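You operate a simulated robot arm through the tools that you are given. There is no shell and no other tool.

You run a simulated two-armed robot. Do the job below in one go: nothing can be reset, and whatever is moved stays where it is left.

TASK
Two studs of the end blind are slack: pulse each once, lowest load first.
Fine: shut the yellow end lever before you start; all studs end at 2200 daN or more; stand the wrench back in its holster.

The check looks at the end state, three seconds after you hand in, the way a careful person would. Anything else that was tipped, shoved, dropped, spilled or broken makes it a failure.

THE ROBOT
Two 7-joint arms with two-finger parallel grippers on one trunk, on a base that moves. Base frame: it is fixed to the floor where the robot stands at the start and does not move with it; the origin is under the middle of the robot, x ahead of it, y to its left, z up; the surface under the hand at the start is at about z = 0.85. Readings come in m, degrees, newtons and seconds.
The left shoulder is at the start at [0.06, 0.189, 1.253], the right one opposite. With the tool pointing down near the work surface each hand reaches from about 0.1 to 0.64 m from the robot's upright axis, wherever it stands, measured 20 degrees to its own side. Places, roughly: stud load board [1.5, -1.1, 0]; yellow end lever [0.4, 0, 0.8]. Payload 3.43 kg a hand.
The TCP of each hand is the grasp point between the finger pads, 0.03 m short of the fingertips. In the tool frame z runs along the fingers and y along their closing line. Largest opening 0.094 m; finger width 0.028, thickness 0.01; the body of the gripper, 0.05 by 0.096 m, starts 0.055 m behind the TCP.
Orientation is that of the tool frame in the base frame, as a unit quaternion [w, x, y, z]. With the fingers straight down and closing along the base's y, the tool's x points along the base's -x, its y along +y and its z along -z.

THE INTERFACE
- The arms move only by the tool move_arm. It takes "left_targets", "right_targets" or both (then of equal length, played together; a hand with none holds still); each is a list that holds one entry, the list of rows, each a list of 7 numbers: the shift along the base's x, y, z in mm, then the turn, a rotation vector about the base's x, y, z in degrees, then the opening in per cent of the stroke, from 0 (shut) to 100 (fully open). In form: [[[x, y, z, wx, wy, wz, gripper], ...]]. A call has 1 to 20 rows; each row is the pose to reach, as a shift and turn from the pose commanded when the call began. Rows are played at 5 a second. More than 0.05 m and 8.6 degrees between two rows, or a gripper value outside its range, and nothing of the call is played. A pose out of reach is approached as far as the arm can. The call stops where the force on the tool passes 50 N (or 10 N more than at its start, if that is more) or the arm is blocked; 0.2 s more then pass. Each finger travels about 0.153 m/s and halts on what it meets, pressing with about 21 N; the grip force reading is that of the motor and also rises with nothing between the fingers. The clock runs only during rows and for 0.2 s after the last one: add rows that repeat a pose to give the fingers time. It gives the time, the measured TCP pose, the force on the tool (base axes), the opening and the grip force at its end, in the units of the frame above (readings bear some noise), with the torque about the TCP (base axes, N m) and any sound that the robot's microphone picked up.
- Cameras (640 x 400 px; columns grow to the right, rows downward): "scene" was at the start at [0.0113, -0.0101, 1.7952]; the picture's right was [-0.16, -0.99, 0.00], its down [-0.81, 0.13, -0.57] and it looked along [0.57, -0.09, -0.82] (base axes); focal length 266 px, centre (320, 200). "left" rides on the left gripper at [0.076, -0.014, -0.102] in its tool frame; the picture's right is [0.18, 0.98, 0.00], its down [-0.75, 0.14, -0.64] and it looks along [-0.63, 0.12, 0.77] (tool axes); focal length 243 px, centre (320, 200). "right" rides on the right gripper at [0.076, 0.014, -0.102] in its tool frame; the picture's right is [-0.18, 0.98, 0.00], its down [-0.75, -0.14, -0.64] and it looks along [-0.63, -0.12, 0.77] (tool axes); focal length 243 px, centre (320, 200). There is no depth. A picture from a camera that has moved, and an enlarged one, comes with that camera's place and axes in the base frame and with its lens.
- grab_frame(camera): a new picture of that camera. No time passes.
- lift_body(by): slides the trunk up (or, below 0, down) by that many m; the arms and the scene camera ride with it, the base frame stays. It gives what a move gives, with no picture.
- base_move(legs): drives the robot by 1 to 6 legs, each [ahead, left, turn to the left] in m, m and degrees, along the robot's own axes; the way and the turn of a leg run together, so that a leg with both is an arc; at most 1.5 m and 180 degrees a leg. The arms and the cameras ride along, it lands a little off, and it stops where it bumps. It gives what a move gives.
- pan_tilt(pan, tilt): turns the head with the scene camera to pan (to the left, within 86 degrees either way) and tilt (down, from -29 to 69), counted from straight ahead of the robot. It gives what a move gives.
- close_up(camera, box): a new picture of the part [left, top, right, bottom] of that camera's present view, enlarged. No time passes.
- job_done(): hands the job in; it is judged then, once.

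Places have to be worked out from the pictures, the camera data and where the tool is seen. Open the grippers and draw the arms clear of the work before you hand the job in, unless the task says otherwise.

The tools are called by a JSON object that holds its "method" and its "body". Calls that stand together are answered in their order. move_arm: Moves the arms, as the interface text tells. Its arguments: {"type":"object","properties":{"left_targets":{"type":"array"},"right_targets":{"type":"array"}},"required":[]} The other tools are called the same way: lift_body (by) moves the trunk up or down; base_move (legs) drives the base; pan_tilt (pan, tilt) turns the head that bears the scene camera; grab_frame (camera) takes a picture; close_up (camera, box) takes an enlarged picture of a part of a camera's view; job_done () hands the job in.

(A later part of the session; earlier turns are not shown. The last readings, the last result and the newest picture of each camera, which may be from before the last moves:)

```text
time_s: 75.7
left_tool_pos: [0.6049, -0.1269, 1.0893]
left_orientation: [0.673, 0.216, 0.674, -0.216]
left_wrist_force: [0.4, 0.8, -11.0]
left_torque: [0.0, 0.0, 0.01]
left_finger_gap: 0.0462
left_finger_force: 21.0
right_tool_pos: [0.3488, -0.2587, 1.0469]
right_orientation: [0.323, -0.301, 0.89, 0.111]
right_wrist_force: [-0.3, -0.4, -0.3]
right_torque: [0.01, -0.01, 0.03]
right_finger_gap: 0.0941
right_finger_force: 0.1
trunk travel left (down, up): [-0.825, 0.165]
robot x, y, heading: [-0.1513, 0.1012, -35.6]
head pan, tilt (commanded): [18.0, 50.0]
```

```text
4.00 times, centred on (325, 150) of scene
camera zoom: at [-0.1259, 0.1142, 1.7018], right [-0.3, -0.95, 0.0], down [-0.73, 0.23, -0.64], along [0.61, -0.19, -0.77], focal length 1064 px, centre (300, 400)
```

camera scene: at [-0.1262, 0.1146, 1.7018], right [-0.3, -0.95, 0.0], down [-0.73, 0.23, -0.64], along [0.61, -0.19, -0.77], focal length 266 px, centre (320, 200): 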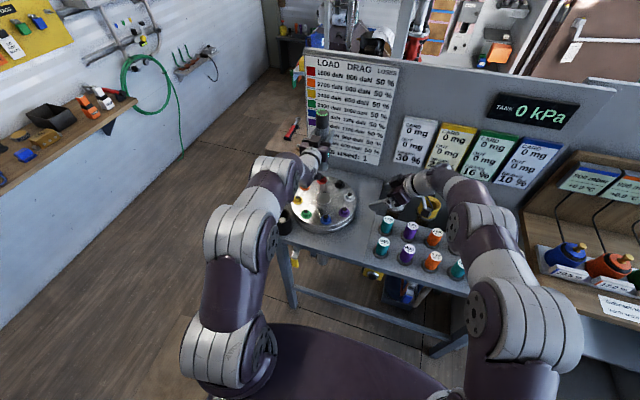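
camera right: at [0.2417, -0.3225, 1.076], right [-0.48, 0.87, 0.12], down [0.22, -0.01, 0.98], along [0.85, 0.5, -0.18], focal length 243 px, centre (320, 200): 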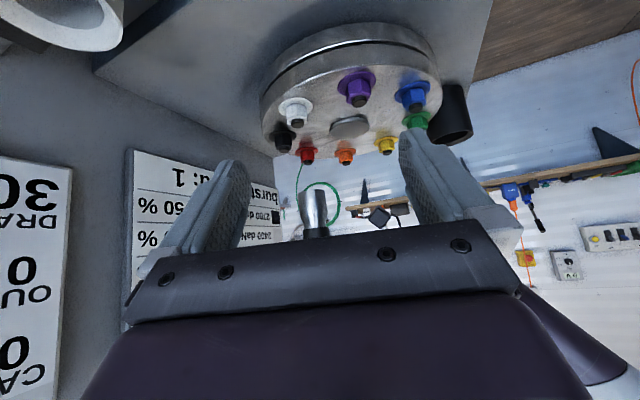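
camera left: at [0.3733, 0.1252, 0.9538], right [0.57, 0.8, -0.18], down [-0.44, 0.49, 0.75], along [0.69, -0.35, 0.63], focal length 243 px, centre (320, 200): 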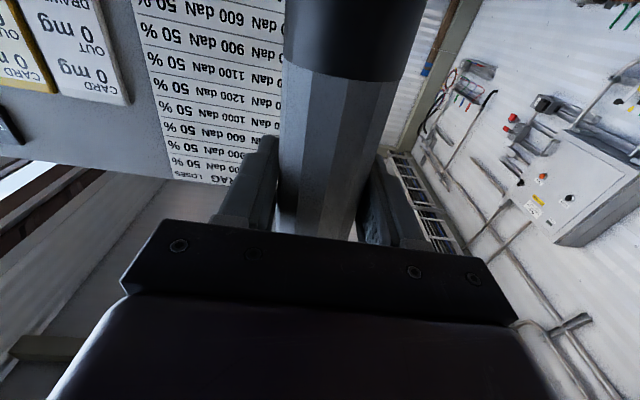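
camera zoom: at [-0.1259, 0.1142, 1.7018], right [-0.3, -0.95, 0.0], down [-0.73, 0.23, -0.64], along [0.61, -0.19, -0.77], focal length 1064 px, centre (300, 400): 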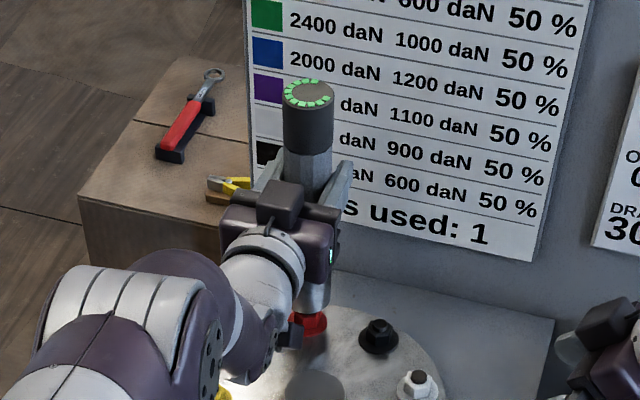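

Close above red. One more fine check in both views before inserting.

{"method": "close_up", "body": {"camera": "right", "box": [290, 145, 335, 180]}}

{"method": "close_up", "body": {"camera": "scene", "box": [300, 165, 350, 200]}}

{"method": "close_up", "body": {"camera": "scene", "box": [295, 105, 345, 140]}}

```text
11.43 times, centred on (312, 162) of right
camera zoom: at [0.2418, -0.3227, 1.0758], right [-0.48, 0.87, 0.12], down [0.22, -0.01, 0.98], along [0.85, 0.5, -0.18], focal length 2773 px, centre (406, 629)
```

zoom: 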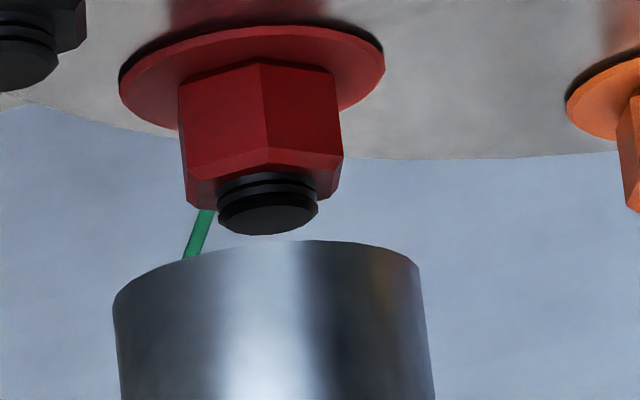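

```text
11.43 times, centred on (325, 182) of scene
camera zoom: at [-0.1259, 0.1142, 1.7018], right [-0.3, -0.95, 0.0], down [-0.73, 0.23, -0.64], along [0.61, -0.19, -0.77], focal length 3041 px, centre (263, 400)
```

zoom: 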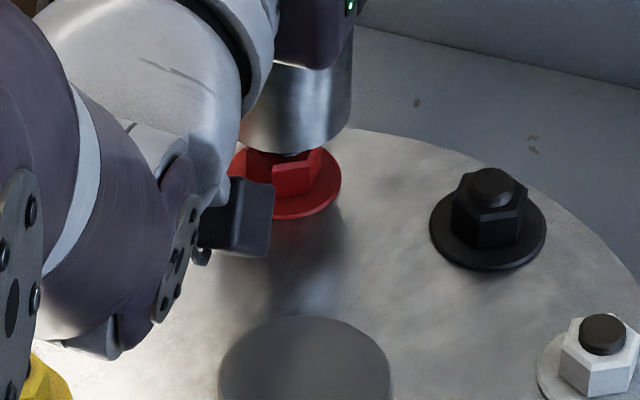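

```text
11.43 times, centred on (320, 122) of scene
camera zoom: at [-0.1259, 0.1142, 1.7018], right [-0.3, -0.95, 0.0], down [-0.73, 0.23, -0.64], along [0.61, -0.19, -0.77], focal length 3041 px, centre (320, 1086)
```

zoom: 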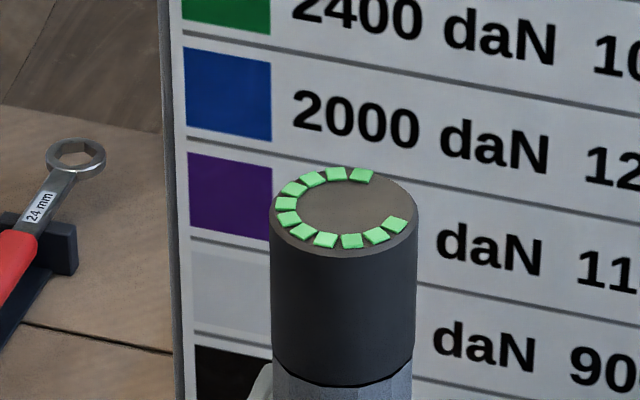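

The side view suggests about 1–1.5 mm correction back; I apply (-1.3, +0.2) mm and lower 9 mm so the tip enters the socket.

{"method": "move_arm", "body": {"left_targets": [[[-1.3, 0.2, 0, 0, 0, 0, 0], [-1.3, 0.2, -4, 0, 0, 0, 0], [-1.3, 0.2, -8, 0, 0, 0, 0], [-1.3, 0.2, -12, 0, 0, 0, 0]]]}}

{"method": "close_up", "body": {"camera": "right", "box": [275, 130, 345, 200]}}

```text
time_s: 76.7
left_tool_pos: [0.6033, -0.1281, 1.0761]
left_orientation: [0.672, 0.217, 0.674, -0.217]
left_wrist_force: [0.1, 0.6, -10.4]
left_torque: [-0.03, -0.01, 0.01]
left_finger_gap: 0.0463
left_finger_force: 21.0
right_tool_pos: [0.3508, -0.2591, 1.0466]
right_orientation: [0.323, -0.302, 0.89, 0.111]
right_wrist_force: [0.2, 0.4, 0.0]
right_torque: [0.03, 0.01, 0.01]
right_finger_gap: 0.094
right_finger_force: 0.0
trunk travel left (down, up): [-0.825, 0.165]
robot x, y, heading: [-0.1534, 0.1009, -35.5]
head pan, tilt (commanded): [18.0, 50.0]
```

```text
5.71 times, centred on (310, 165) of right
camera zoom: at [0.2419, -0.3227, 1.0758], right [-0.48, 0.87, 0.12], down [0.22, -0.01, 0.98], along [0.85, 0.5, -0.18], focal length 1386 px, centre (377, 400)
```

zoom: 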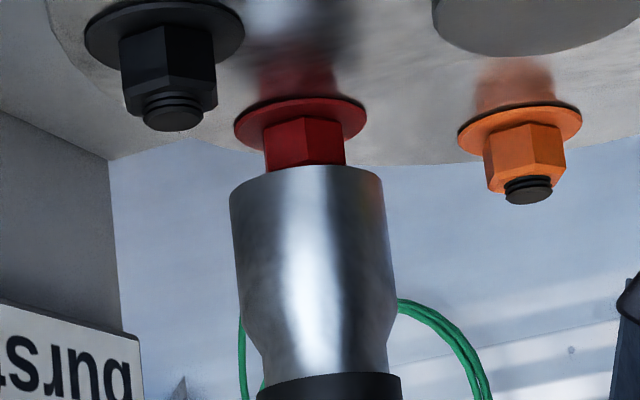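

No contact and well centred. I continue down 12 mm in small steps over the red nut.

{"method": "move_arm", "body": {"left_targets": [[[0, 0.3, -3, 0, 0, 0, 0], [-0.3, 0.5, -6, 0, 0, 0, 0], [-0.3, 0.5, -9, 0, 0, 0, 0], [-0.3, 0.5, -12, 0, 0, 0, 0]]]}}

{"method": "close_up", "body": {"camera": "right", "box": [275, 130, 345, 200]}}

{"method": "close_up", "body": {"camera": "scene", "box": [290, 45, 400, 170]}}

```text
time_s: 77.7
left_tool_pos: [0.6039, -0.1272, 1.0639]
left_orientation: [0.672, 0.216, 0.674, -0.216]
left_wrist_force: [0.4, 0.0, -11.2]
left_torque: [-0.02, -0.01, 0.03]
left_finger_gap: 0.0464
left_finger_force: 20.8
right_tool_pos: [0.3497, -0.2583, 1.0465]
right_orientation: [0.323, -0.301, 0.89, 0.11]
right_wrist_force: [0.0, -0.2, 0.2]
right_torque: [0.03, -0.05, -0.03]
right_finger_gap: 0.0941
right_finger_force: 0.0
trunk travel left (down, up): [-0.825, 0.165]
robot x, y, heading: [-0.156, 0.103, -35.6]
head pan, tilt (commanded): [18.0, 50.0]
```

```text
5.71 times, centred on (310, 165) of right
camera zoom: at [0.2419, -0.3227, 1.0757], right [-0.48, 0.87, 0.12], down [0.22, -0.01, 0.98], along [0.85, 0.5, -0.18], focal length 1386 px, centre (377, 400)
```

zoom: 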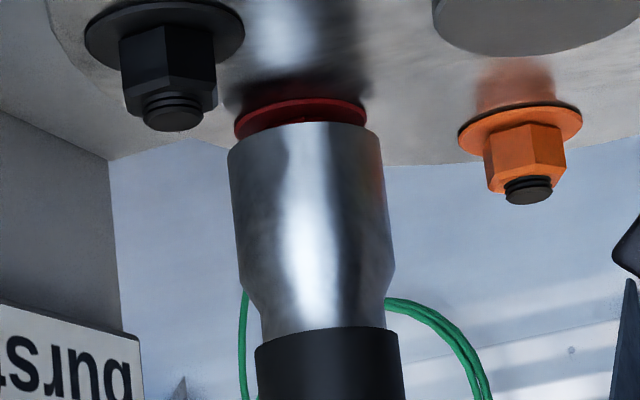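

```text
3.20 times, centred on (345, 108) of scene
camera zoom: at [-0.1256, 0.1141, 1.7018], right [-0.3, -0.95, 0.0], down [-0.73, 0.23, -0.64], along [0.61, -0.19, -0.77], focal length 852 px, centre (240, 496)
```

zoom: 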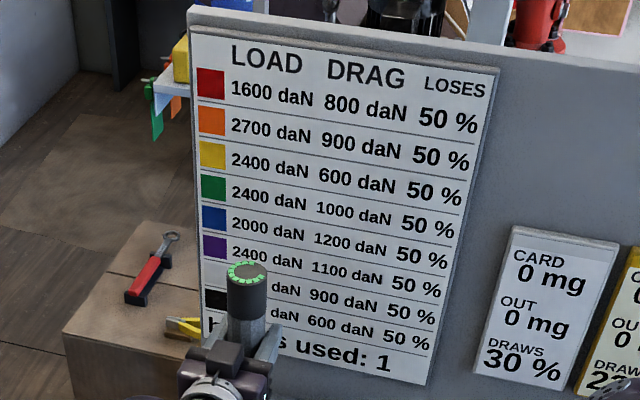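

The socket covers the red nut, still no burst. I lower 5 mm, then approach the trigger depth in small steps.

{"method": "move_arm", "body": {"left_targets": [[[0, 0, -2, 0, 0, 0, 0], [0, 0, -4, 0, 0, 0, 0], [0, 0, -5, 0, 0, 0, 0]]]}}

{"method": "close_up", "body": {"camera": "scene", "box": [290, 45, 400, 170]}}

{"method": "close_up", "body": {"camera": "right", "box": [275, 130, 345, 200]}}

```text
time_s: 78.5
left_tool_pos: [0.6044, -0.1253, 1.0598]
left_orientation: [0.672, 0.217, 0.675, -0.217]
left_wrist_force: [-0.4, 0.1, -11.1]
left_torque: [-0.01, -0.02, 0.0]
left_finger_gap: 0.0465
left_finger_force: 21.1
right_tool_pos: [0.3502, -0.2583, 1.0472]
right_orientation: [0.323, -0.301, 0.89, 0.11]
right_wrist_force: [-0.6, 1.0, -0.2]
right_torque: [0.0, -0.01, 0.04]
right_finger_gap: 0.0941
right_finger_force: 0.0
trunk travel left (down, up): [-0.825, 0.165]
robot x, y, heading: [-0.1547, 0.1021, -35.7]
head pan, tilt (commanded): [18.0, 50.0]
```

```text
3.20 times, centred on (345, 108) of scene
camera zoom: at [-0.1259, 0.1142, 1.7018], right [-0.3, -0.95, 0.0], down [-0.73, 0.23, -0.64], along [0.61, -0.19, -0.77], focal length 852 px, centre (240, 496)
```

zoom: 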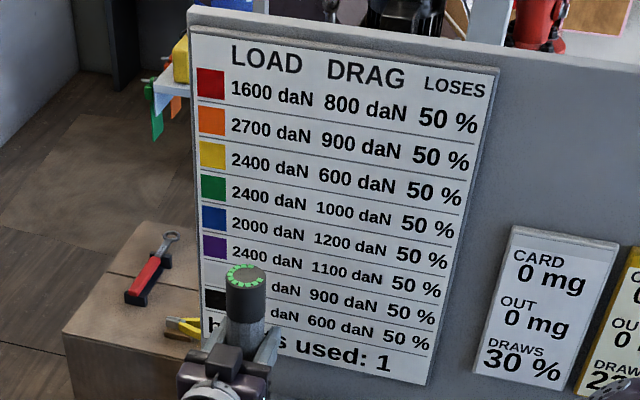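

```text
5.71 times, centred on (310, 165) of right
camera zoom: at [0.2418, -0.3227, 1.0758], right [-0.48, 0.87, 0.12], down [0.22, -0.01, 0.98], along [0.85, 0.5, -0.18], focal length 1386 px, centre (377, 400)
```

zoom: 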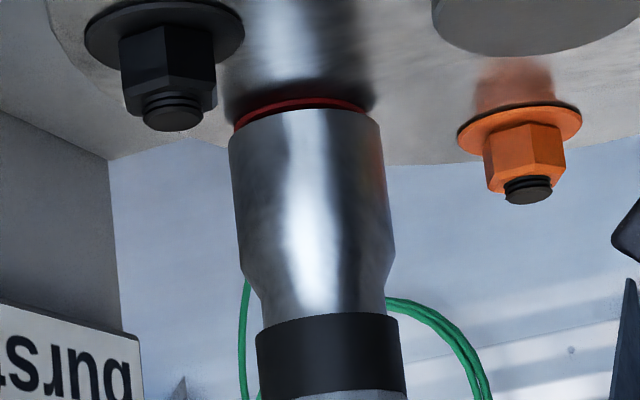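

Still one burst, socket 2–3 mm above the washer. I lower 2 mm more.

{"method": "move_arm", "body": {"left_targets": [[[0, 0, -1, 0, 0, 0, 0], [0, 0, -2, 0, 0, 0, 0]]]}}

{"method": "close_up", "body": {"camera": "scene", "box": [290, 45, 400, 170]}}

```text
time_s: 79.1
left_tool_pos: [0.6043, -0.1274, 1.0571]
left_orientation: [0.672, 0.217, 0.674, -0.217]
left_wrist_force: [0.2, -0.3, -10.5]
left_torque: [0.01, 0.01, 0.04]
left_finger_gap: 0.0463
left_finger_force: 21.0
right_tool_pos: [0.3501, -0.2585, 1.0459]
right_orientation: [0.323, -0.301, 0.891, 0.109]
right_wrist_force: [0.5, -0.4, 0.7]
right_torque: [0.03, -0.01, -0.02]
right_finger_gap: 0.0939
right_finger_force: 0.1
trunk travel left (down, up): [-0.825, 0.165]
robot x, y, heading: [-0.1524, 0.0994, -35.8]
head pan, tilt (commanded): [18.0, 50.0]
```

```text
3.20 times, centred on (345, 108) of scene
camera zoom: at [-0.1257, 0.1142, 1.7018], right [-0.3, -0.95, 0.0], down [-0.73, 0.23, -0.64], along [0.61, -0.19, -0.77], focal length 852 px, centre (240, 496)
```

zoom: 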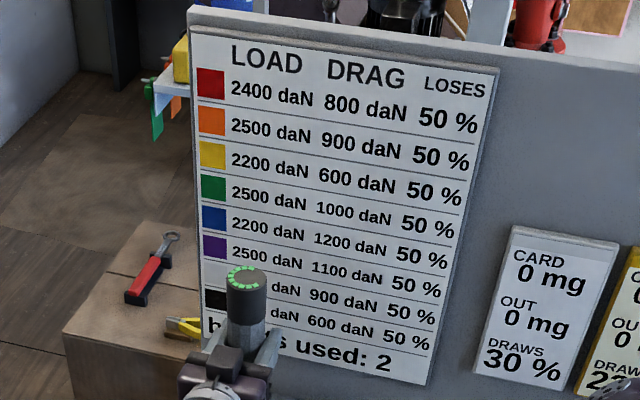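

Burst 2 fired: red 2400, blue 2200, all visible studs at 2200 or more. I lift straight off red at once.

{"method": "move_arm", "body": {"left_targets": [[[0, 0, 8, 0, 0, 0, 0], [0, 0, 18, 0, 0, 0, 0], [0, 0, 30, 0, 0, 0, 0], [0, 0, 45, 0, 0, 0, 0], [0, 0, 60, 0, 0, 0, 0], [0, 0, 78, 0, 0, 0, 0]]]}}

{"method": "close_up", "body": {"camera": "right", "box": [230, 110, 390, 240]}}

{"method": "close_up", "body": {"camera": "scene", "box": [290, 45, 400, 170]}}

```text
time_s: 80.5
left_tool_pos: [0.6022, -0.1283, 1.1341]
left_orientation: [0.672, 0.217, 0.674, -0.217]
left_wrist_force: [-0.8, -0.2, -10.8]
left_torque: [-0.01, 0.0, -0.01]
left_finger_gap: 0.0468
left_finger_force: 20.9
right_tool_pos: [0.3493, -0.2587, 1.0475]
right_orientation: [0.324, -0.301, 0.89, 0.11]
right_wrist_force: [-0.4, 0.3, -1.2]
right_torque: [0.0, -0.02, -0.02]
right_finger_gap: 0.0938
right_finger_force: 0.0
trunk travel left (down, up): [-0.825, 0.165]
robot x, y, heading: [-0.1534, 0.106, -35.6]
head pan, tilt (commanded): [18.0, 50.0]
```

```text
3.08 times, centred on (310, 175) of right
camera zoom: at [0.2413, -0.3227, 1.076], right [-0.48, 0.87, 0.12], down [0.22, -0.01, 0.98], along [0.85, 0.5, -0.18], focal length 746 px, centre (351, 277)
```

zoom: 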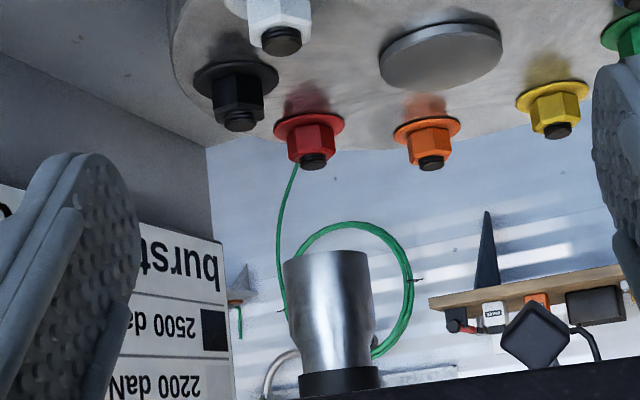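

```text
3.20 times, centred on (345, 108) of scene
camera zoom: at [-0.1267, 0.1143, 1.7018], right [-0.3, -0.95, 0.0], down [-0.73, 0.23, -0.64], along [0.61, -0.19, -0.77], focal length 852 px, centre (240, 496)
```

zoom: 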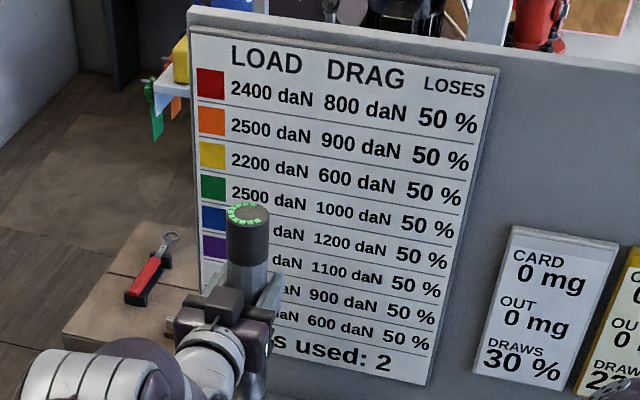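

All eight studs read 2200 or more with exactly two bursts. I carry the wrench back above the holster ([0.4627, 0.0744]) and return the right camera to the view in which the holster is visible.

{"method": "move_arm", "body": {"left_targets": [[[-15, 21.6, 0, 0, 0, 0, 0], [-35, 50.3, 0, 0, 0, 0, 0], [-55, 79, 0, 0, 0, 0, 0], [-75, 107.8, 0, 0, 0, 0, 0], [-95, 136.6, 0, 0, 0, 0, 0], [-115, 165.3, 0, 0, 0, 0, 0], [-132, 189.8, 0, 0, 0, 0, 0], [-140.3, 201.7, 0, 0, 0, 0, 0], [-140.3, 201.7, 0, 0, 0, 0, 0]]], "right_targets": [[[0, 0, 0, 0, 0, 0, 100], [-15, 8, 0, 0, 0, 3, 100], [-30, 16, 0, 0, 0, 6, 100], [-45, 24, 0, 0, 0, 9, 100], [-60, 32, 0, 0, 0, 12, 100], [-75, 41, 0, 0, 0, 12, 100], [-88, 48.5, 0, 0, 0, 12, 100], [-88, 48.5, 0, 0, 0, 12, 100], [-88, 48.5, 0, 0, 0, 12, 100]]]}}

{"method": "grab_frame", "body": {"camera": "right"}}

{"method": "close_up", "body": {"camera": "scene", "box": [230, 120, 350, 250]}}

```text
time_s: 82.5
left_tool_pos: [0.4637, 0.0782, 1.1366]
left_orientation: [0.672, 0.217, 0.674, -0.217]
left_wrist_force: [1.4, -0.5, -10.5]
left_torque: [-0.04, -0.02, -0.04]
left_finger_gap: 0.0465
left_finger_force: 20.5
right_tool_pos: [0.259, -0.2097, 1.048]
right_orientation: [0.31, -0.392, 0.854, 0.143]
right_wrist_force: [0.1, 1.2, -0.2]
right_torque: [-0.02, 0.0, 0.02]
right_finger_gap: 0.0938
right_finger_force: 0.1
trunk travel left (down, up): [-0.825, 0.165]
robot x, y, heading: [-0.154, 0.1015, -35.9]
head pan, tilt (commanded): [18.0, 50.0]
```

```text
taken
camera right: at [0.1679, -0.2956, 1.0778], right [-0.65, 0.75, 0.12], down [0.22, 0.03, 0.98], along [0.73, 0.66, -0.18], focal length 243 px, centre (320, 200)
```

right: 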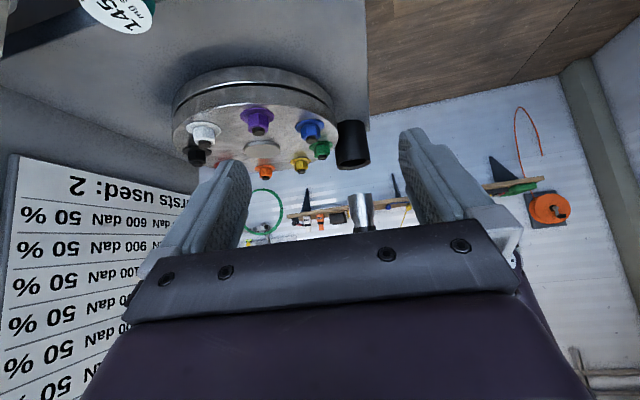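

```text
3.08 times, centred on (290, 185) of scene
camera zoom: at [-0.1262, 0.1146, 1.7018], right [-0.3, -0.95, 0.0], down [-0.73, 0.23, -0.64], along [0.61, -0.19, -0.77], focal length 819 px, centre (412, 246)
```

zoom: 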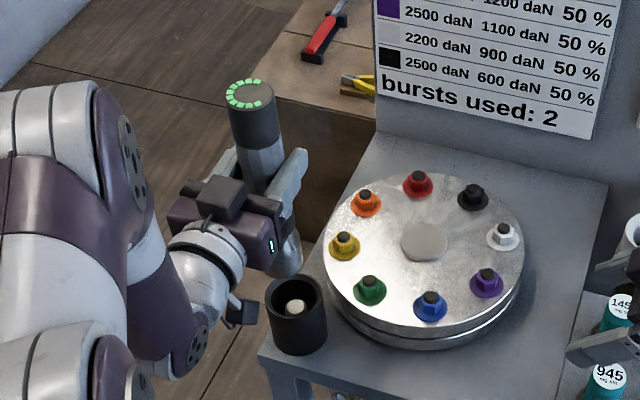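

The wrench hovers above the holster; the peg is visible inside it. I zoom in to align wrench axis with the holster.

{"method": "close_up", "body": {"camera": "scene", "box": [250, 200, 300, 240]}}

{"method": "close_up", "body": {"camera": "scene", "box": [245, 140, 295, 180]}}

{"method": "close_up", "body": {"camera": "right", "box": [320, 110, 400, 240]}}

```text
10.00 times, centred on (275, 220) of scene
camera zoom: at [-0.1262, 0.1146, 1.7018], right [-0.3, -0.95, 0.0], down [-0.73, 0.23, -0.64], along [0.61, -0.19, -0.77], focal length 2661 px, centre (770, 0)
```

zoom: 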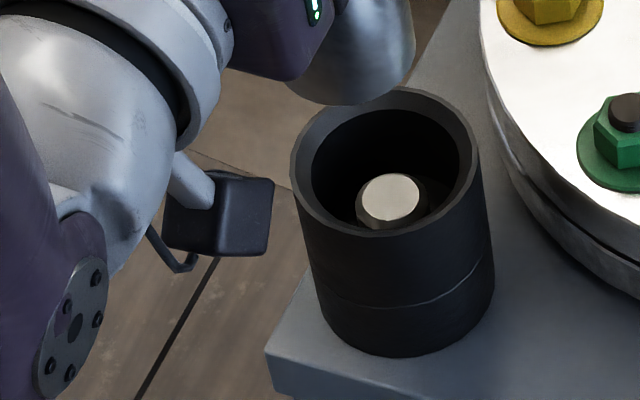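

```text
10.00 times, centred on (270, 160) of scene
camera zoom: at [-0.1262, 0.1146, 1.7018], right [-0.3, -0.95, 0.0], down [-0.73, 0.23, -0.64], along [0.61, -0.19, -0.77], focal length 2661 px, centre (820, 600)
```

zoom: 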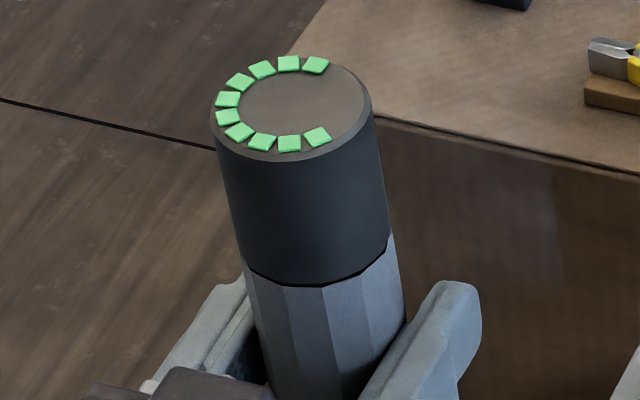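

```text
3.08 times, centred on (360, 175) of right
camera zoom: at [0.1679, -0.2956, 1.0778], right [-0.65, 0.75, 0.12], down [0.22, 0.03, 0.98], along [0.73, 0.66, -0.18], focal length 746 px, centre (197, 277)
```

zoom: 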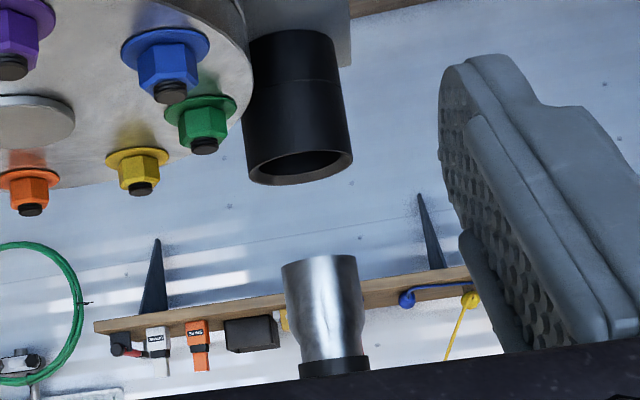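

Images suggest the wrench is about 4–6 mm left of the holster axis. I shift (-0.5, -4) mm and lower 20 mm, then re-measure both views.

{"method": "move_arm", "body": {"left_targets": [[[-0.5, -4, 0, 0, 0, 0, 0], [-0.5, -4, -10, 0, 0, 0, 0], [-0.5, -4, -20, 0, 0, 0, 0], [-0.5, -4, -20, 0, 0, 0, 0], [-0.5, -4, -20, 0, 0, 0, 0]]]}}

{"method": "close_up", "body": {"camera": "right", "box": [325, 120, 395, 220]}}

{"method": "close_up", "body": {"camera": "scene", "box": [250, 200, 300, 240]}}

{"method": "close_up", "body": {"camera": "scene", "box": [245, 145, 295, 185]}}

```text
time_s: 83.7
left_tool_pos: [0.4628, 0.0713, 1.1164]
left_orientation: [0.672, 0.216, 0.675, -0.216]
left_wrist_force: [0.3, 0.3, -11.1]
left_torque: [-0.03, -0.01, -0.01]
left_finger_gap: 0.0462
left_finger_force: 21.3
right_tool_pos: [0.261, -0.2108, 1.0485]
right_orientation: [0.31, -0.392, 0.854, 0.144]
right_wrist_force: [0.1, -0.2, 0.0]
right_torque: [-0.05, -0.02, -0.03]
right_finger_gap: 0.0939
right_finger_force: 0.2
trunk travel left (down, up): [-0.825, 0.165]
robot x, y, heading: [-0.1516, 0.0993, -35.5]
head pan, tilt (commanded): [18.0, 50.0]
```

```text
4.00 times, centred on (360, 170) of right
camera zoom: at [0.168, -0.2953, 1.0778], right [-0.65, 0.75, 0.12], down [0.22, 0.03, 0.98], along [0.72, 0.66, -0.18], focal length 970 px, centre (160, 320)
```

zoom: 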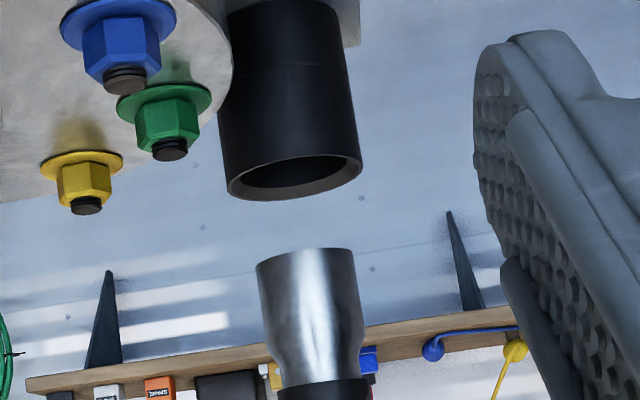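

```text
10.00 times, centred on (275, 220) of scene
camera zoom: at [-0.1262, 0.115, 1.7018], right [-0.3, -0.95, 0.0], down [-0.73, 0.23, -0.64], along [0.61, -0.19, -0.77], focal length 2661 px, centre (770, 0)
```

zoom: 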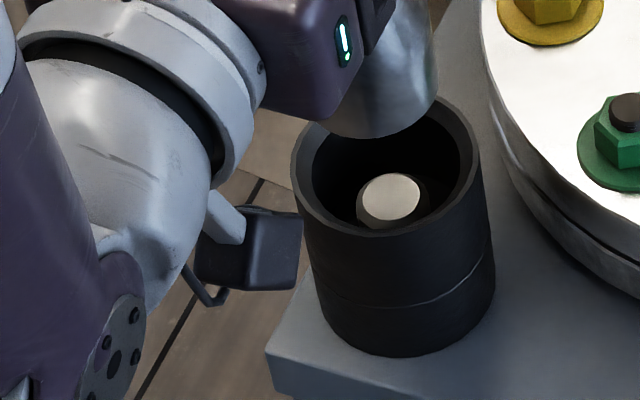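

```text
10.00 times, centred on (270, 165) of scene
camera zoom: at [-0.1262, 0.115, 1.7018], right [-0.3, -0.95, 0.0], down [-0.73, 0.23, -0.64], along [0.61, -0.19, -0.77], focal length 2661 px, centre (820, 550)
```

zoom: 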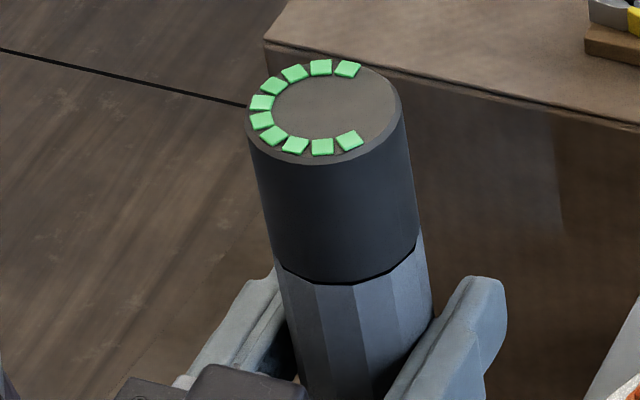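

Both views now agree within about 1 mm. I lower 45 mm to just above the holster rim and check again.

{"method": "move_arm", "body": {"left_targets": [[[-0.5, 0.3, -10, 0, 0, 0, 0], [-0.5, 0.3, -20, 0, 0, 0, 0], [-0.5, 0.3, -30, 0, 0, 0, 0], [-0.5, 0.3, -38, 0, 0, 0, 0], [-0.5, 0.3, -44, 0, 0, 0, 0]]]}}

{"method": "close_up", "body": {"camera": "right", "box": [325, 120, 395, 220]}}

{"method": "close_up", "body": {"camera": "scene", "box": [250, 200, 300, 240]}}

```text
time_s: 84.9
left_tool_pos: [0.4619, 0.0711, 1.0732]
left_orientation: [0.672, 0.217, 0.674, -0.217]
left_wrist_force: [-0.7, -0.3, -10.6]
left_torque: [-0.03, -0.02, 0.01]
left_finger_gap: 0.0465
left_finger_force: 21.4
right_tool_pos: [0.2609, -0.2107, 1.0493]
right_orientation: [0.31, -0.392, 0.855, 0.143]
right_wrist_force: [0.4, 0.5, 0.1]
right_torque: [0.0, 0.01, 0.01]
right_finger_gap: 0.094
right_finger_force: 0.0
trunk travel left (down, up): [-0.825, 0.165]
robot x, y, heading: [-0.1554, 0.1046, -35.8]
head pan, tilt (commanded): [18.0, 50.0]
```

```text
4.00 times, centred on (360, 170) of right
camera zoom: at [0.1681, -0.2954, 1.0778], right [-0.65, 0.75, 0.12], down [0.22, 0.03, 0.98], along [0.72, 0.66, -0.18], focal length 970 px, centre (160, 320)
```

zoom: 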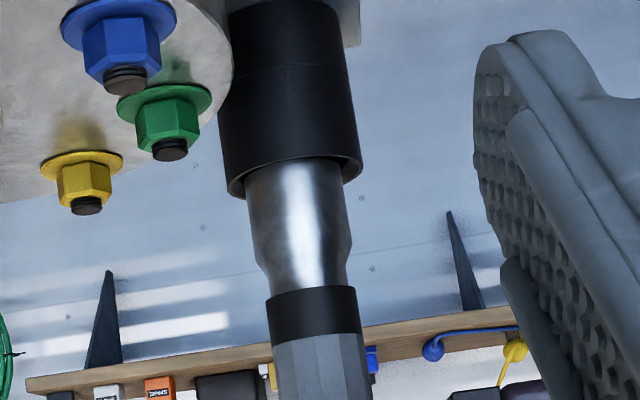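

```text
10.00 times, centred on (275, 220) of scene
camera zoom: at [-0.126, 0.1149, 1.7018], right [-0.3, -0.95, 0.0], down [-0.73, 0.23, -0.64], along [0.61, -0.19, -0.77], focal length 2661 px, centre (770, 0)
```

zoom: 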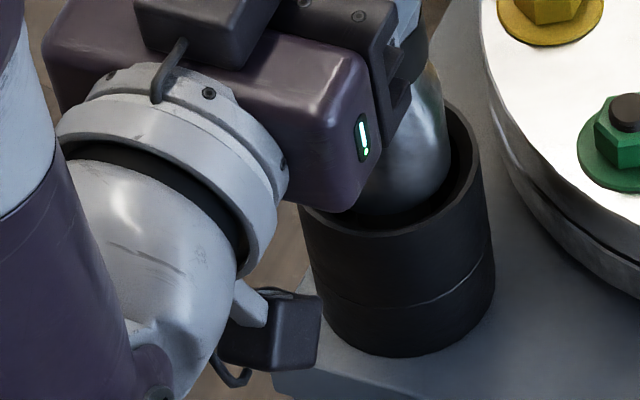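

The socket is already centred inside the holster mouth without contact. I lower 24 mm further, watching force and torque.

{"method": "move_arm", "body": {"left_targets": [[[0, 0, -5, 0, 0, 0, 0], [0, 0, -10, 0, 0, 0, 0], [0, 0, -15, 0, 0, 0, 0], [0, 0, -20, 0, 0, 0, 0], [0, 0, -24, 0, 0, 0, 0]]]}}

{"method": "close_up", "body": {"camera": "right", "box": [325, 120, 395, 220]}}

```text
time_s: 86.1
left_tool_pos: [0.4616, 0.0701, 1.0487]
left_orientation: [0.672, 0.216, 0.674, -0.216]
left_wrist_force: [-1.1, -0.1, -9.8]
left_torque: [0.01, 0.01, -0.01]
left_finger_gap: 0.0464
left_finger_force: 20.4
right_tool_pos: [0.2607, -0.2102, 1.0486]
right_orientation: [0.31, -0.393, 0.854, 0.143]
right_wrist_force: [0.3, 0.7, 0.2]
right_torque: [-0.03, -0.07, -0.01]
right_finger_gap: 0.094
right_finger_force: 0.0
trunk travel left (down, up): [-0.825, 0.165]
robot x, y, heading: [-0.1496, 0.1049, -35.6]
head pan, tilt (commanded): [18.0, 50.0]
```

```text
4.00 times, centred on (360, 170) of right
camera zoom: at [0.168, -0.2954, 1.0778], right [-0.65, 0.75, 0.12], down [0.22, 0.03, 0.98], along [0.73, 0.66, -0.18], focal length 970 px, centre (160, 320)
```

zoom: 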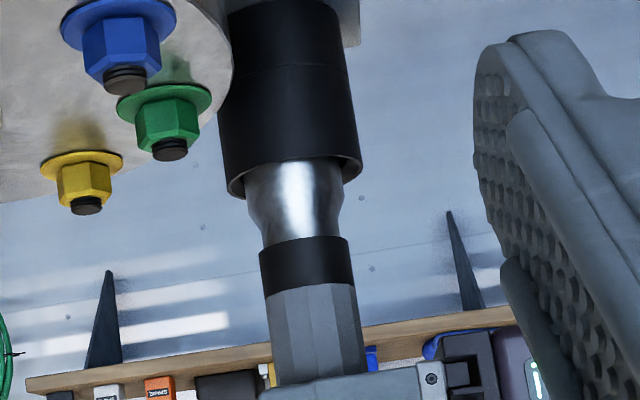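

Still free. I continue down in 3 mm steps toward the original height (z ≈ 1.029).

{"method": "move_arm", "body": {"left_targets": [[[0, 0, -3, 0, 0, 0, 0], [0, 0, -6, 0, 0, 0, 0], [0, 0, -9, 0, 0, 0, 0], [0, 0, -12, 0, 0, 0, 0]]]}}

{"method": "close_up", "body": {"camera": "right", "box": [325, 120, 395, 220]}}

```text
time_s: 87.1
left_tool_pos: [0.4621, 0.0713, 1.0372]
left_orientation: [0.672, 0.216, 0.674, -0.216]
left_wrist_force: [0.0, -0.1, -10.0]
left_torque: [-0.01, 0.01, -0.01]
left_finger_gap: 0.0465
left_finger_force: 21.0
right_tool_pos: [0.2606, -0.2096, 1.0488]
right_orientation: [0.309, -0.393, 0.854, 0.143]
right_wrist_force: [-0.1, 0.2, 0.8]
right_torque: [0.0, -0.02, 0.0]
right_finger_gap: 0.0939
right_finger_force: 0.1
trunk travel left (down, up): [-0.825, 0.165]
robot x, y, heading: [-0.1531, 0.1008, -35.5]
head pan, tilt (commanded): [18.0, 50.0]
```

```text
4.00 times, centred on (360, 170) of right
camera zoom: at [0.1681, -0.2954, 1.0778], right [-0.65, 0.75, 0.12], down [0.22, 0.03, 0.98], along [0.72, 0.66, -0.18], focal length 970 px, centre (160, 320)
```

zoom: 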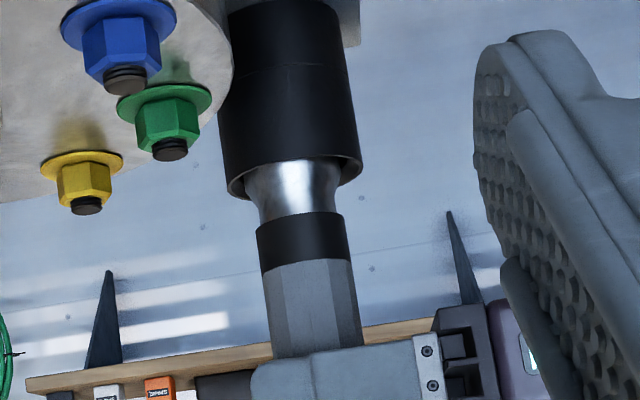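

About 8 mm to go; I lower in 2 mm steps until the weight comes off the hand.

{"method": "move_arm", "body": {"left_targets": [[[0, 0, -2, 0, 0, 0, 0], [0, 0, -4, 0, 0, 0, 0], [0, 0, -6, 0, 0, 0, 0], [0, 0, -7.5, 0, 0, 0, 0]]]}}

{"method": "close_up", "body": {"camera": "right", "box": [325, 120, 395, 220]}}

```text
time_s: 88.1
left_tool_pos: [0.4617, 0.072, 1.0307]
left_orientation: [0.673, 0.216, 0.673, -0.216]
left_wrist_force: [-2.0, 0.0, -4.5]
left_torque: [0.27, 0.32, -0.01]
left_finger_gap: 0.0462
left_finger_force: 21.0
right_tool_pos: [0.2591, -0.2102, 1.0494]
right_orientation: [0.311, -0.392, 0.854, 0.143]
right_wrist_force: [0.1, -0.1, -0.3]
right_torque: [-0.01, 0.0, 0.01]
right_finger_gap: 0.094
right_finger_force: 0.1
trunk travel left (down, up): [-0.825, 0.165]
robot x, y, heading: [-0.1523, 0.099, -35.5]
head pan, tilt (commanded): [18.0, 50.0]
```

```text
4.00 times, centred on (360, 170) of right
camera zoom: at [0.1672, -0.2952, 1.0783], right [-0.65, 0.75, 0.12], down [0.22, 0.03, 0.98], along [0.73, 0.66, -0.18], focal length 970 px, centre (160, 320)
```

zoom: 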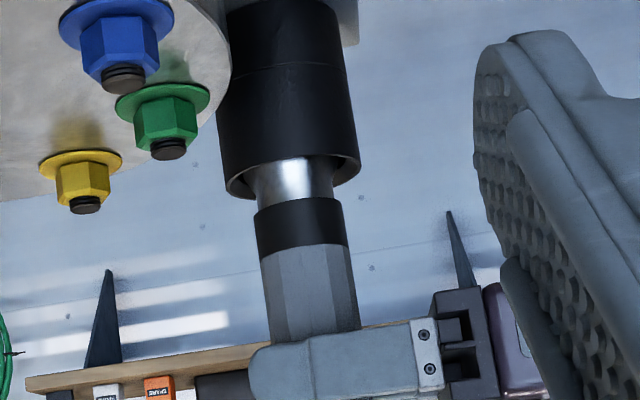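

The weight is mostly on the holster at the original height. I lower 1 mm more and check that the wrench stands vertical before opening.

{"method": "move_arm", "body": {"left_targets": [[[0, 0, -1, 0, 0, 0, 0], [0, 0, -1, 0, 0, 0, 0]]]}}

{"method": "close_up", "body": {"camera": "scene", "box": [240, 150, 310, 240]}}

```text
time_s: 88.7
left_tool_pos: [0.4615, 0.0713, 1.0283]
left_orientation: [0.674, 0.216, 0.673, -0.216]
left_wrist_force: [0.5, 1.3, 5.9]
left_torque: [0.43, 0.39, -0.06]
left_finger_gap: 0.0462
left_finger_force: 20.9
right_tool_pos: [0.2589, -0.21, 1.0489]
right_orientation: [0.31, -0.392, 0.854, 0.143]
right_wrist_force: [0.0, 0.1, 0.4]
right_torque: [0.02, -0.02, -0.01]
right_finger_gap: 0.0941
right_finger_force: 0.0
trunk travel left (down, up): [-0.825, 0.165]
robot x, y, heading: [-0.1504, 0.1047, -35.9]
head pan, tilt (commanded): [18.0, 50.0]
```

```text
4.44 times, centred on (275, 195) of scene
camera zoom: at [-0.1291, 0.1152, 1.702], right [-0.3, -0.95, 0.0], down [-0.73, 0.23, -0.64], along [0.61, -0.19, -0.77], focal length 1183 px, centre (520, 222)
```

zoom: 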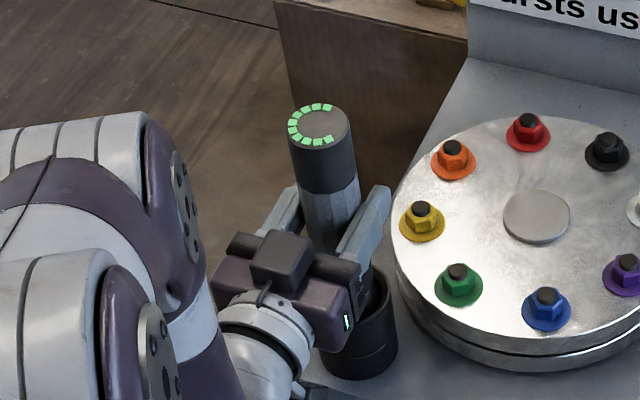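

The wrench is seated and stands upright. I open the fingers gradually.

{"method": "move_arm", "body": {"left_targets": [[[0, 0, 0.5, 0, 0, 0, 46], [0, 0, 0.5, 0, 0, 0, 50], [0, 0, 0.5, 0, 0, 0, 54], [0, 0, 0.5, 0, 0, 0, 60], [0, 0, 0.5, 0, 0, 0, 70], [0, 0, 0.5, 0, 0, 0, 85], [0, 0, 0.5, 0, 0, 0, 100], [0, 0, 0.5, 0, 0, 0, 100]]]}}

{"method": "close_up", "body": {"camera": "scene", "box": [240, 150, 310, 240]}}

{"method": "grab_frame", "body": {"camera": "left"}}

```text
time_s: 90.5
left_tool_pos: [0.4611, 0.0717, 1.0289]
left_orientation: [0.672, 0.216, 0.674, -0.216]
left_wrist_force: [-1.1, 0.4, 0.4]
left_torque: [0.03, -0.01, 0.01]
left_finger_gap: 0.0941
left_finger_force: 0.0
right_tool_pos: [0.2593, -0.2095, 1.0485]
right_orientation: [0.311, -0.392, 0.854, 0.143]
right_wrist_force: [-0.1, 0.5, 0.2]
right_torque: [0.0, -0.01, 0.01]
right_finger_gap: 0.094
right_finger_force: 0.0
trunk travel left (down, up): [-0.825, 0.165]
robot x, y, heading: [-0.1551, 0.1047, -35.5]
head pan, tilt (commanded): [18.0, 50.0]
```

```text
4.44 times, centred on (275, 195) of scene
camera zoom: at [-0.1282, 0.115, 1.7018], right [-0.3, -0.95, 0.0], down [-0.73, 0.23, -0.64], along [0.61, -0.19, -0.77], focal length 1183 px, centre (520, 222)
```

zoom: 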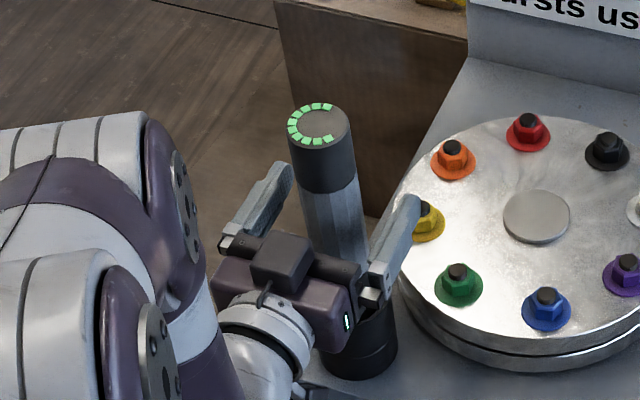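

```text
taken
camera left: at [0.3693, 0.1205, 0.9527], right [0.57, 0.8, -0.18], down [-0.44, 0.49, 0.75], along [0.69, -0.35, 0.63], focal length 243 px, centre (320, 200)
```

left: 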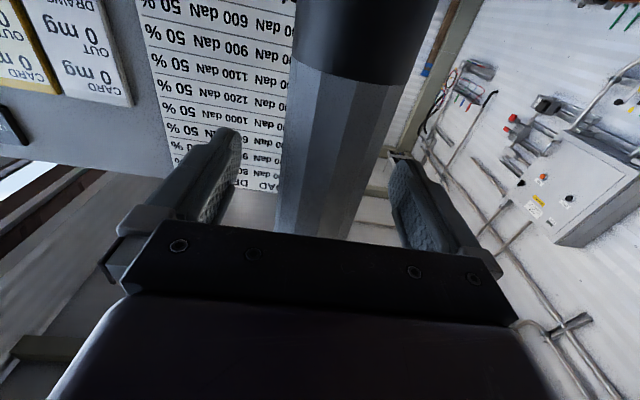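

The wrench stands free in its holster. I draw the left hand straight back along its axis.

{"method": "move_arm", "body": {"left_targets": [[[-12.2, 8.7, 0, 0, 0, 0, 100], [-28.4, 20.4, 0, 0, 0, 0, 100], [-44.7, 32, 0, 0, 0, 0, 100], [-60.9, 43.6, 0, 0, 0, 0, 100], [-76.4, 54.7, 0, 0, 0, 0, 100]]]}}

{"method": "close_up", "body": {"camera": "scene", "box": [230, 140, 330, 240]}}

{"method": "grab_frame", "body": {"camera": "left"}}

```text
time_s: 91.7
left_tool_pos: [0.3846, 0.1267, 1.0282]
left_orientation: [0.673, 0.216, 0.674, -0.217]
left_wrist_force: [0.0, -0.6, -0.4]
left_torque: [0.0, -0.02, 0.02]
left_finger_gap: 0.094
left_finger_force: 0.1
right_tool_pos: [0.2593, -0.2102, 1.0498]
right_orientation: [0.31, -0.392, 0.854, 0.142]
right_wrist_force: [-0.4, 0.6, -0.2]
right_torque: [0.04, 0.02, -0.02]
right_finger_gap: 0.0941
right_finger_force: 0.0
trunk travel left (down, up): [-0.825, 0.165]
robot x, y, heading: [-0.1534, 0.1015, -35.7]
head pan, tilt (commanded): [18.0, 50.0]
```

```text
4.00 times, centred on (280, 190) of scene
camera zoom: at [-0.1286, 0.1156, 1.7018], right [-0.3, -0.95, 0.0], down [-0.73, 0.23, -0.64], along [0.61, -0.2, -0.77], focal length 1064 px, centre (480, 240)
```

zoom: 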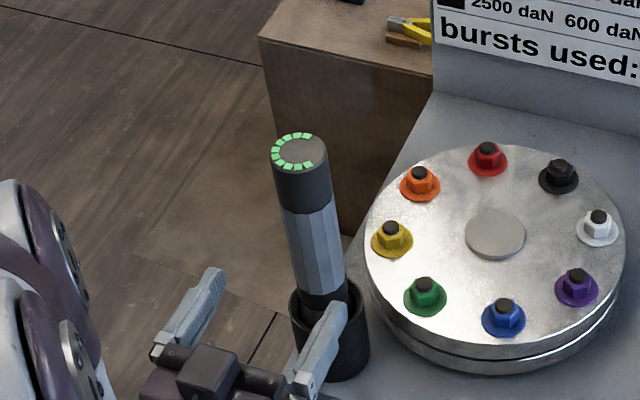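

```text
taken
camera left: at [0.2932, 0.1757, 0.9525], right [0.57, 0.8, -0.18], down [-0.44, 0.49, 0.75], along [0.69, -0.35, 0.63], focal length 243 px, centre (320, 200)
```

left: 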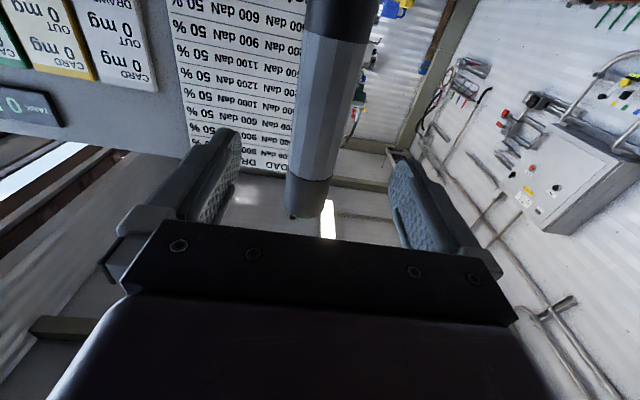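

The wrench stands upright in the holster, and nothing else moved. I raise both hands clear of the table and objects.

{"method": "move_arm", "body": {"left_targets": [[[0, 0, 40, 0, 0, 0, 100], [0, 0, 80, 0, 0, 0, 100], [0, 0, 120, 0, 0, 0, 100], [0, 0, 160, 0, 0, 0, 100], [0, 0, 190, 0, 0, 0, 100]]], "right_targets": [[[0, 0, 35, 0, 0, 0, 100], [0, 0, 70, 0, 0, 0, 100], [0, 0, 105, 0, 0, 0, 100], [0, 0, 140, 0, 0, 0, 100], [0, 0, 160, 0, 0, 0, 100]]]}}

{"method": "grab_frame", "body": {"camera": "scene"}}

```text
time_s: 92.9
left_tool_pos: [0.3825, 0.1279, 1.2211]
left_orientation: [0.673, 0.217, 0.673, -0.217]
left_wrist_force: [-0.5, 0.0, 0.6]
left_torque: [-0.02, 0.02, 0.0]
left_finger_gap: 0.094
left_finger_force: 0.1
right_tool_pos: [0.2551, -0.2015, 1.2013]
right_orientation: [0.31, -0.392, 0.854, 0.143]
right_wrist_force: [-0.6, 0.4, 0.1]
right_torque: [0.0, -0.02, 0.0]
right_finger_gap: 0.094
right_finger_force: 0.0
right hand out of reach, approached as far as the arm can: row 5
trunk travel left (down, up): [-0.825, 0.165]
robot x, y, heading: [-0.1516, 0.1014, -35.7]
head pan, tilt (commanded): [18.0, 50.0]
```

```text
taken
camera scene: at [-0.1297, 0.1155, 1.7018], right [-0.3, -0.95, 0.0], down [-0.73, 0.23, -0.64], along [0.61, -0.2, -0.77], focal length 266 px, centre (320, 200)
```

scene: 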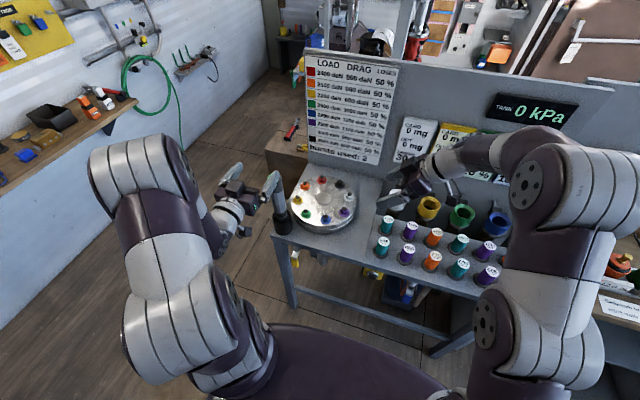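

Both hands are up. I back the robot 0.2 m away from the table and take a last look at everything.

{"method": "base_move", "body": {"legs": [[-0.2, 0, 0]]}}

{"method": "pan_tilt", "body": {"pan": 10, "tilt": 42}}

{"method": "grab_frame", "body": {"camera": "scene"}}

```text
time_s: 94.5
left_tool_pos: [0.224, 0.2443, 1.2192]
left_orientation: [0.673, 0.215, 0.674, -0.215]
left_wrist_force: [-0.7, -0.7, -0.2]
left_torque: [0.0, 0.02, -0.02]
left_finger_gap: 0.0942
left_finger_force: 0.1
right_tool_pos: [0.0983, -0.0861, 1.201]
right_orientation: [0.31, -0.394, 0.853, 0.144]
right_wrist_force: [-0.3, -0.1, -0.6]
right_torque: [0.02, -0.01, 0.02]
right_finger_gap: 0.0941
right_finger_force: 0.1
trunk travel left (down, up): [-0.825, 0.165]
robot x, y, heading: [-0.312, 0.221, -35.5]
head pan, tilt (commanded): [18.0, 50.0]
```

```text
time_s: 95.2
left_tool_pos: [0.2232, 0.2447, 1.2214]
left_orientation: [0.674, 0.215, 0.673, -0.215]
left_wrist_force: [-0.3, -0.2, -0.8]
left_torque: [0.02, 0.02, 0.01]
left_finger_gap: 0.0941
left_finger_force: 0.1
right_tool_pos: [0.0981, -0.0862, 1.2008]
right_orientation: [0.311, -0.394, 0.853, 0.143]
right_wrist_force: [-0.5, -0.4, 0.2]
right_torque: [-0.02, -0.02, 0.0]
right_finger_gap: 0.094
right_finger_force: 0.1
trunk travel left (down, up): [-0.825, 0.165]
robot x, y, heading: [-0.3152, 0.2144, -35.6]
head pan, tilt (commanded): [10.0, 42.0]
```

```text
taken
camera scene: at [-0.2877, 0.2176, 1.7131], right [-0.43, -0.9, 0.0], down [-0.6, 0.29, -0.74], along [0.67, -0.32, -0.67], focal length 266 px, centre (320, 200)
```

scene: 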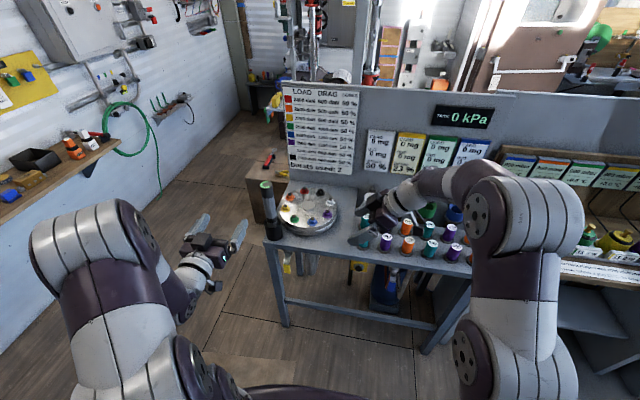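

{"method": "close_up", "body": {"camera": "scene", "box": [275, 75, 365, 180]}}

{"method": "close_up", "body": {"camera": "scene", "box": [240, 165, 360, 250]}}

{"method": "close_up", "body": {"camera": "scene", "box": [260, 235, 340, 300]}}

{"method": "close_up", "body": {"camera": "scene", "box": [340, 180, 480, 280]}}

```text
3.81 times, centred on (320, 128) of scene
camera zoom: at [-0.2877, 0.2176, 1.7131], right [-0.43, -0.9, 0.0], down [-0.6, 0.29, -0.74], along [0.67, -0.32, -0.67], focal length 1014 px, centre (320, 476)
```

zoom: 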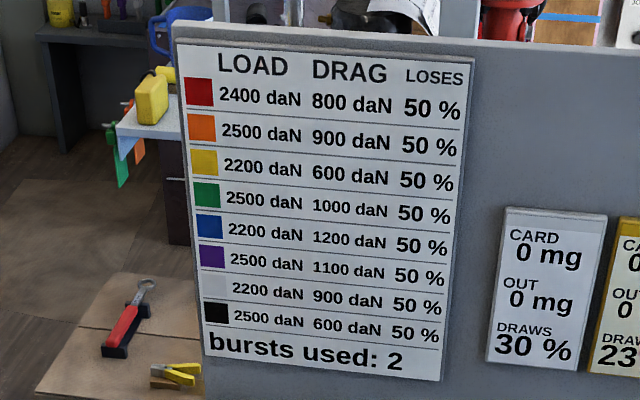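

```text
4.71 times, centred on (300, 208) of scene
camera zoom: at [-0.2877, 0.2176, 1.7131], right [-0.43, -0.9, 0.0], down [-0.6, 0.29, -0.74], along [0.67, -0.32, -0.67], focal length 1252 px, centre (414, 165)
```

zoom: 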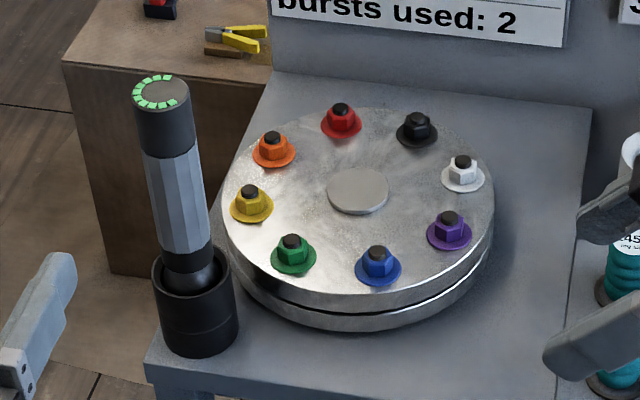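

```text
6.15 times, centred on (300, 268) of scene
camera zoom: at [-0.2877, 0.2176, 1.7131], right [-0.43, -0.9, 0.0], down [-0.6, 0.29, -0.74], along [0.67, -0.32, -0.67], focal length 1638 px, centre (443, -215)
```

zoom: 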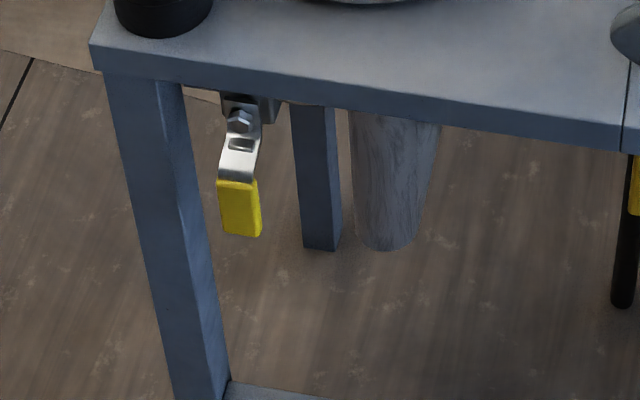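

```text
4.00 times, centred on (410, 230) of scene
camera zoom: at [-0.2877, 0.2176, 1.7131], right [-0.43, -0.9, 0.0], down [-0.6, 0.29, -0.74], along [0.67, -0.32, -0.67], focal length 1064 px, centre (-40, 80)
```

zoom: 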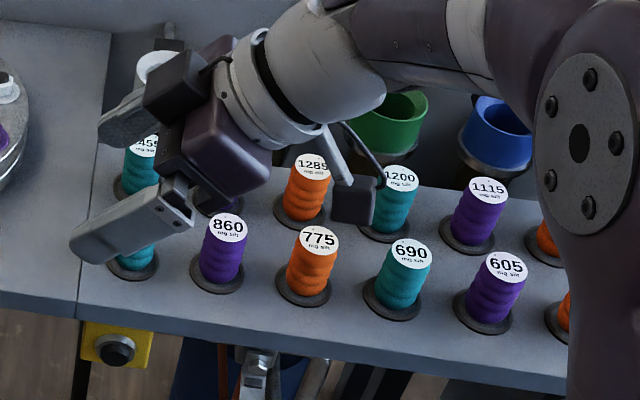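

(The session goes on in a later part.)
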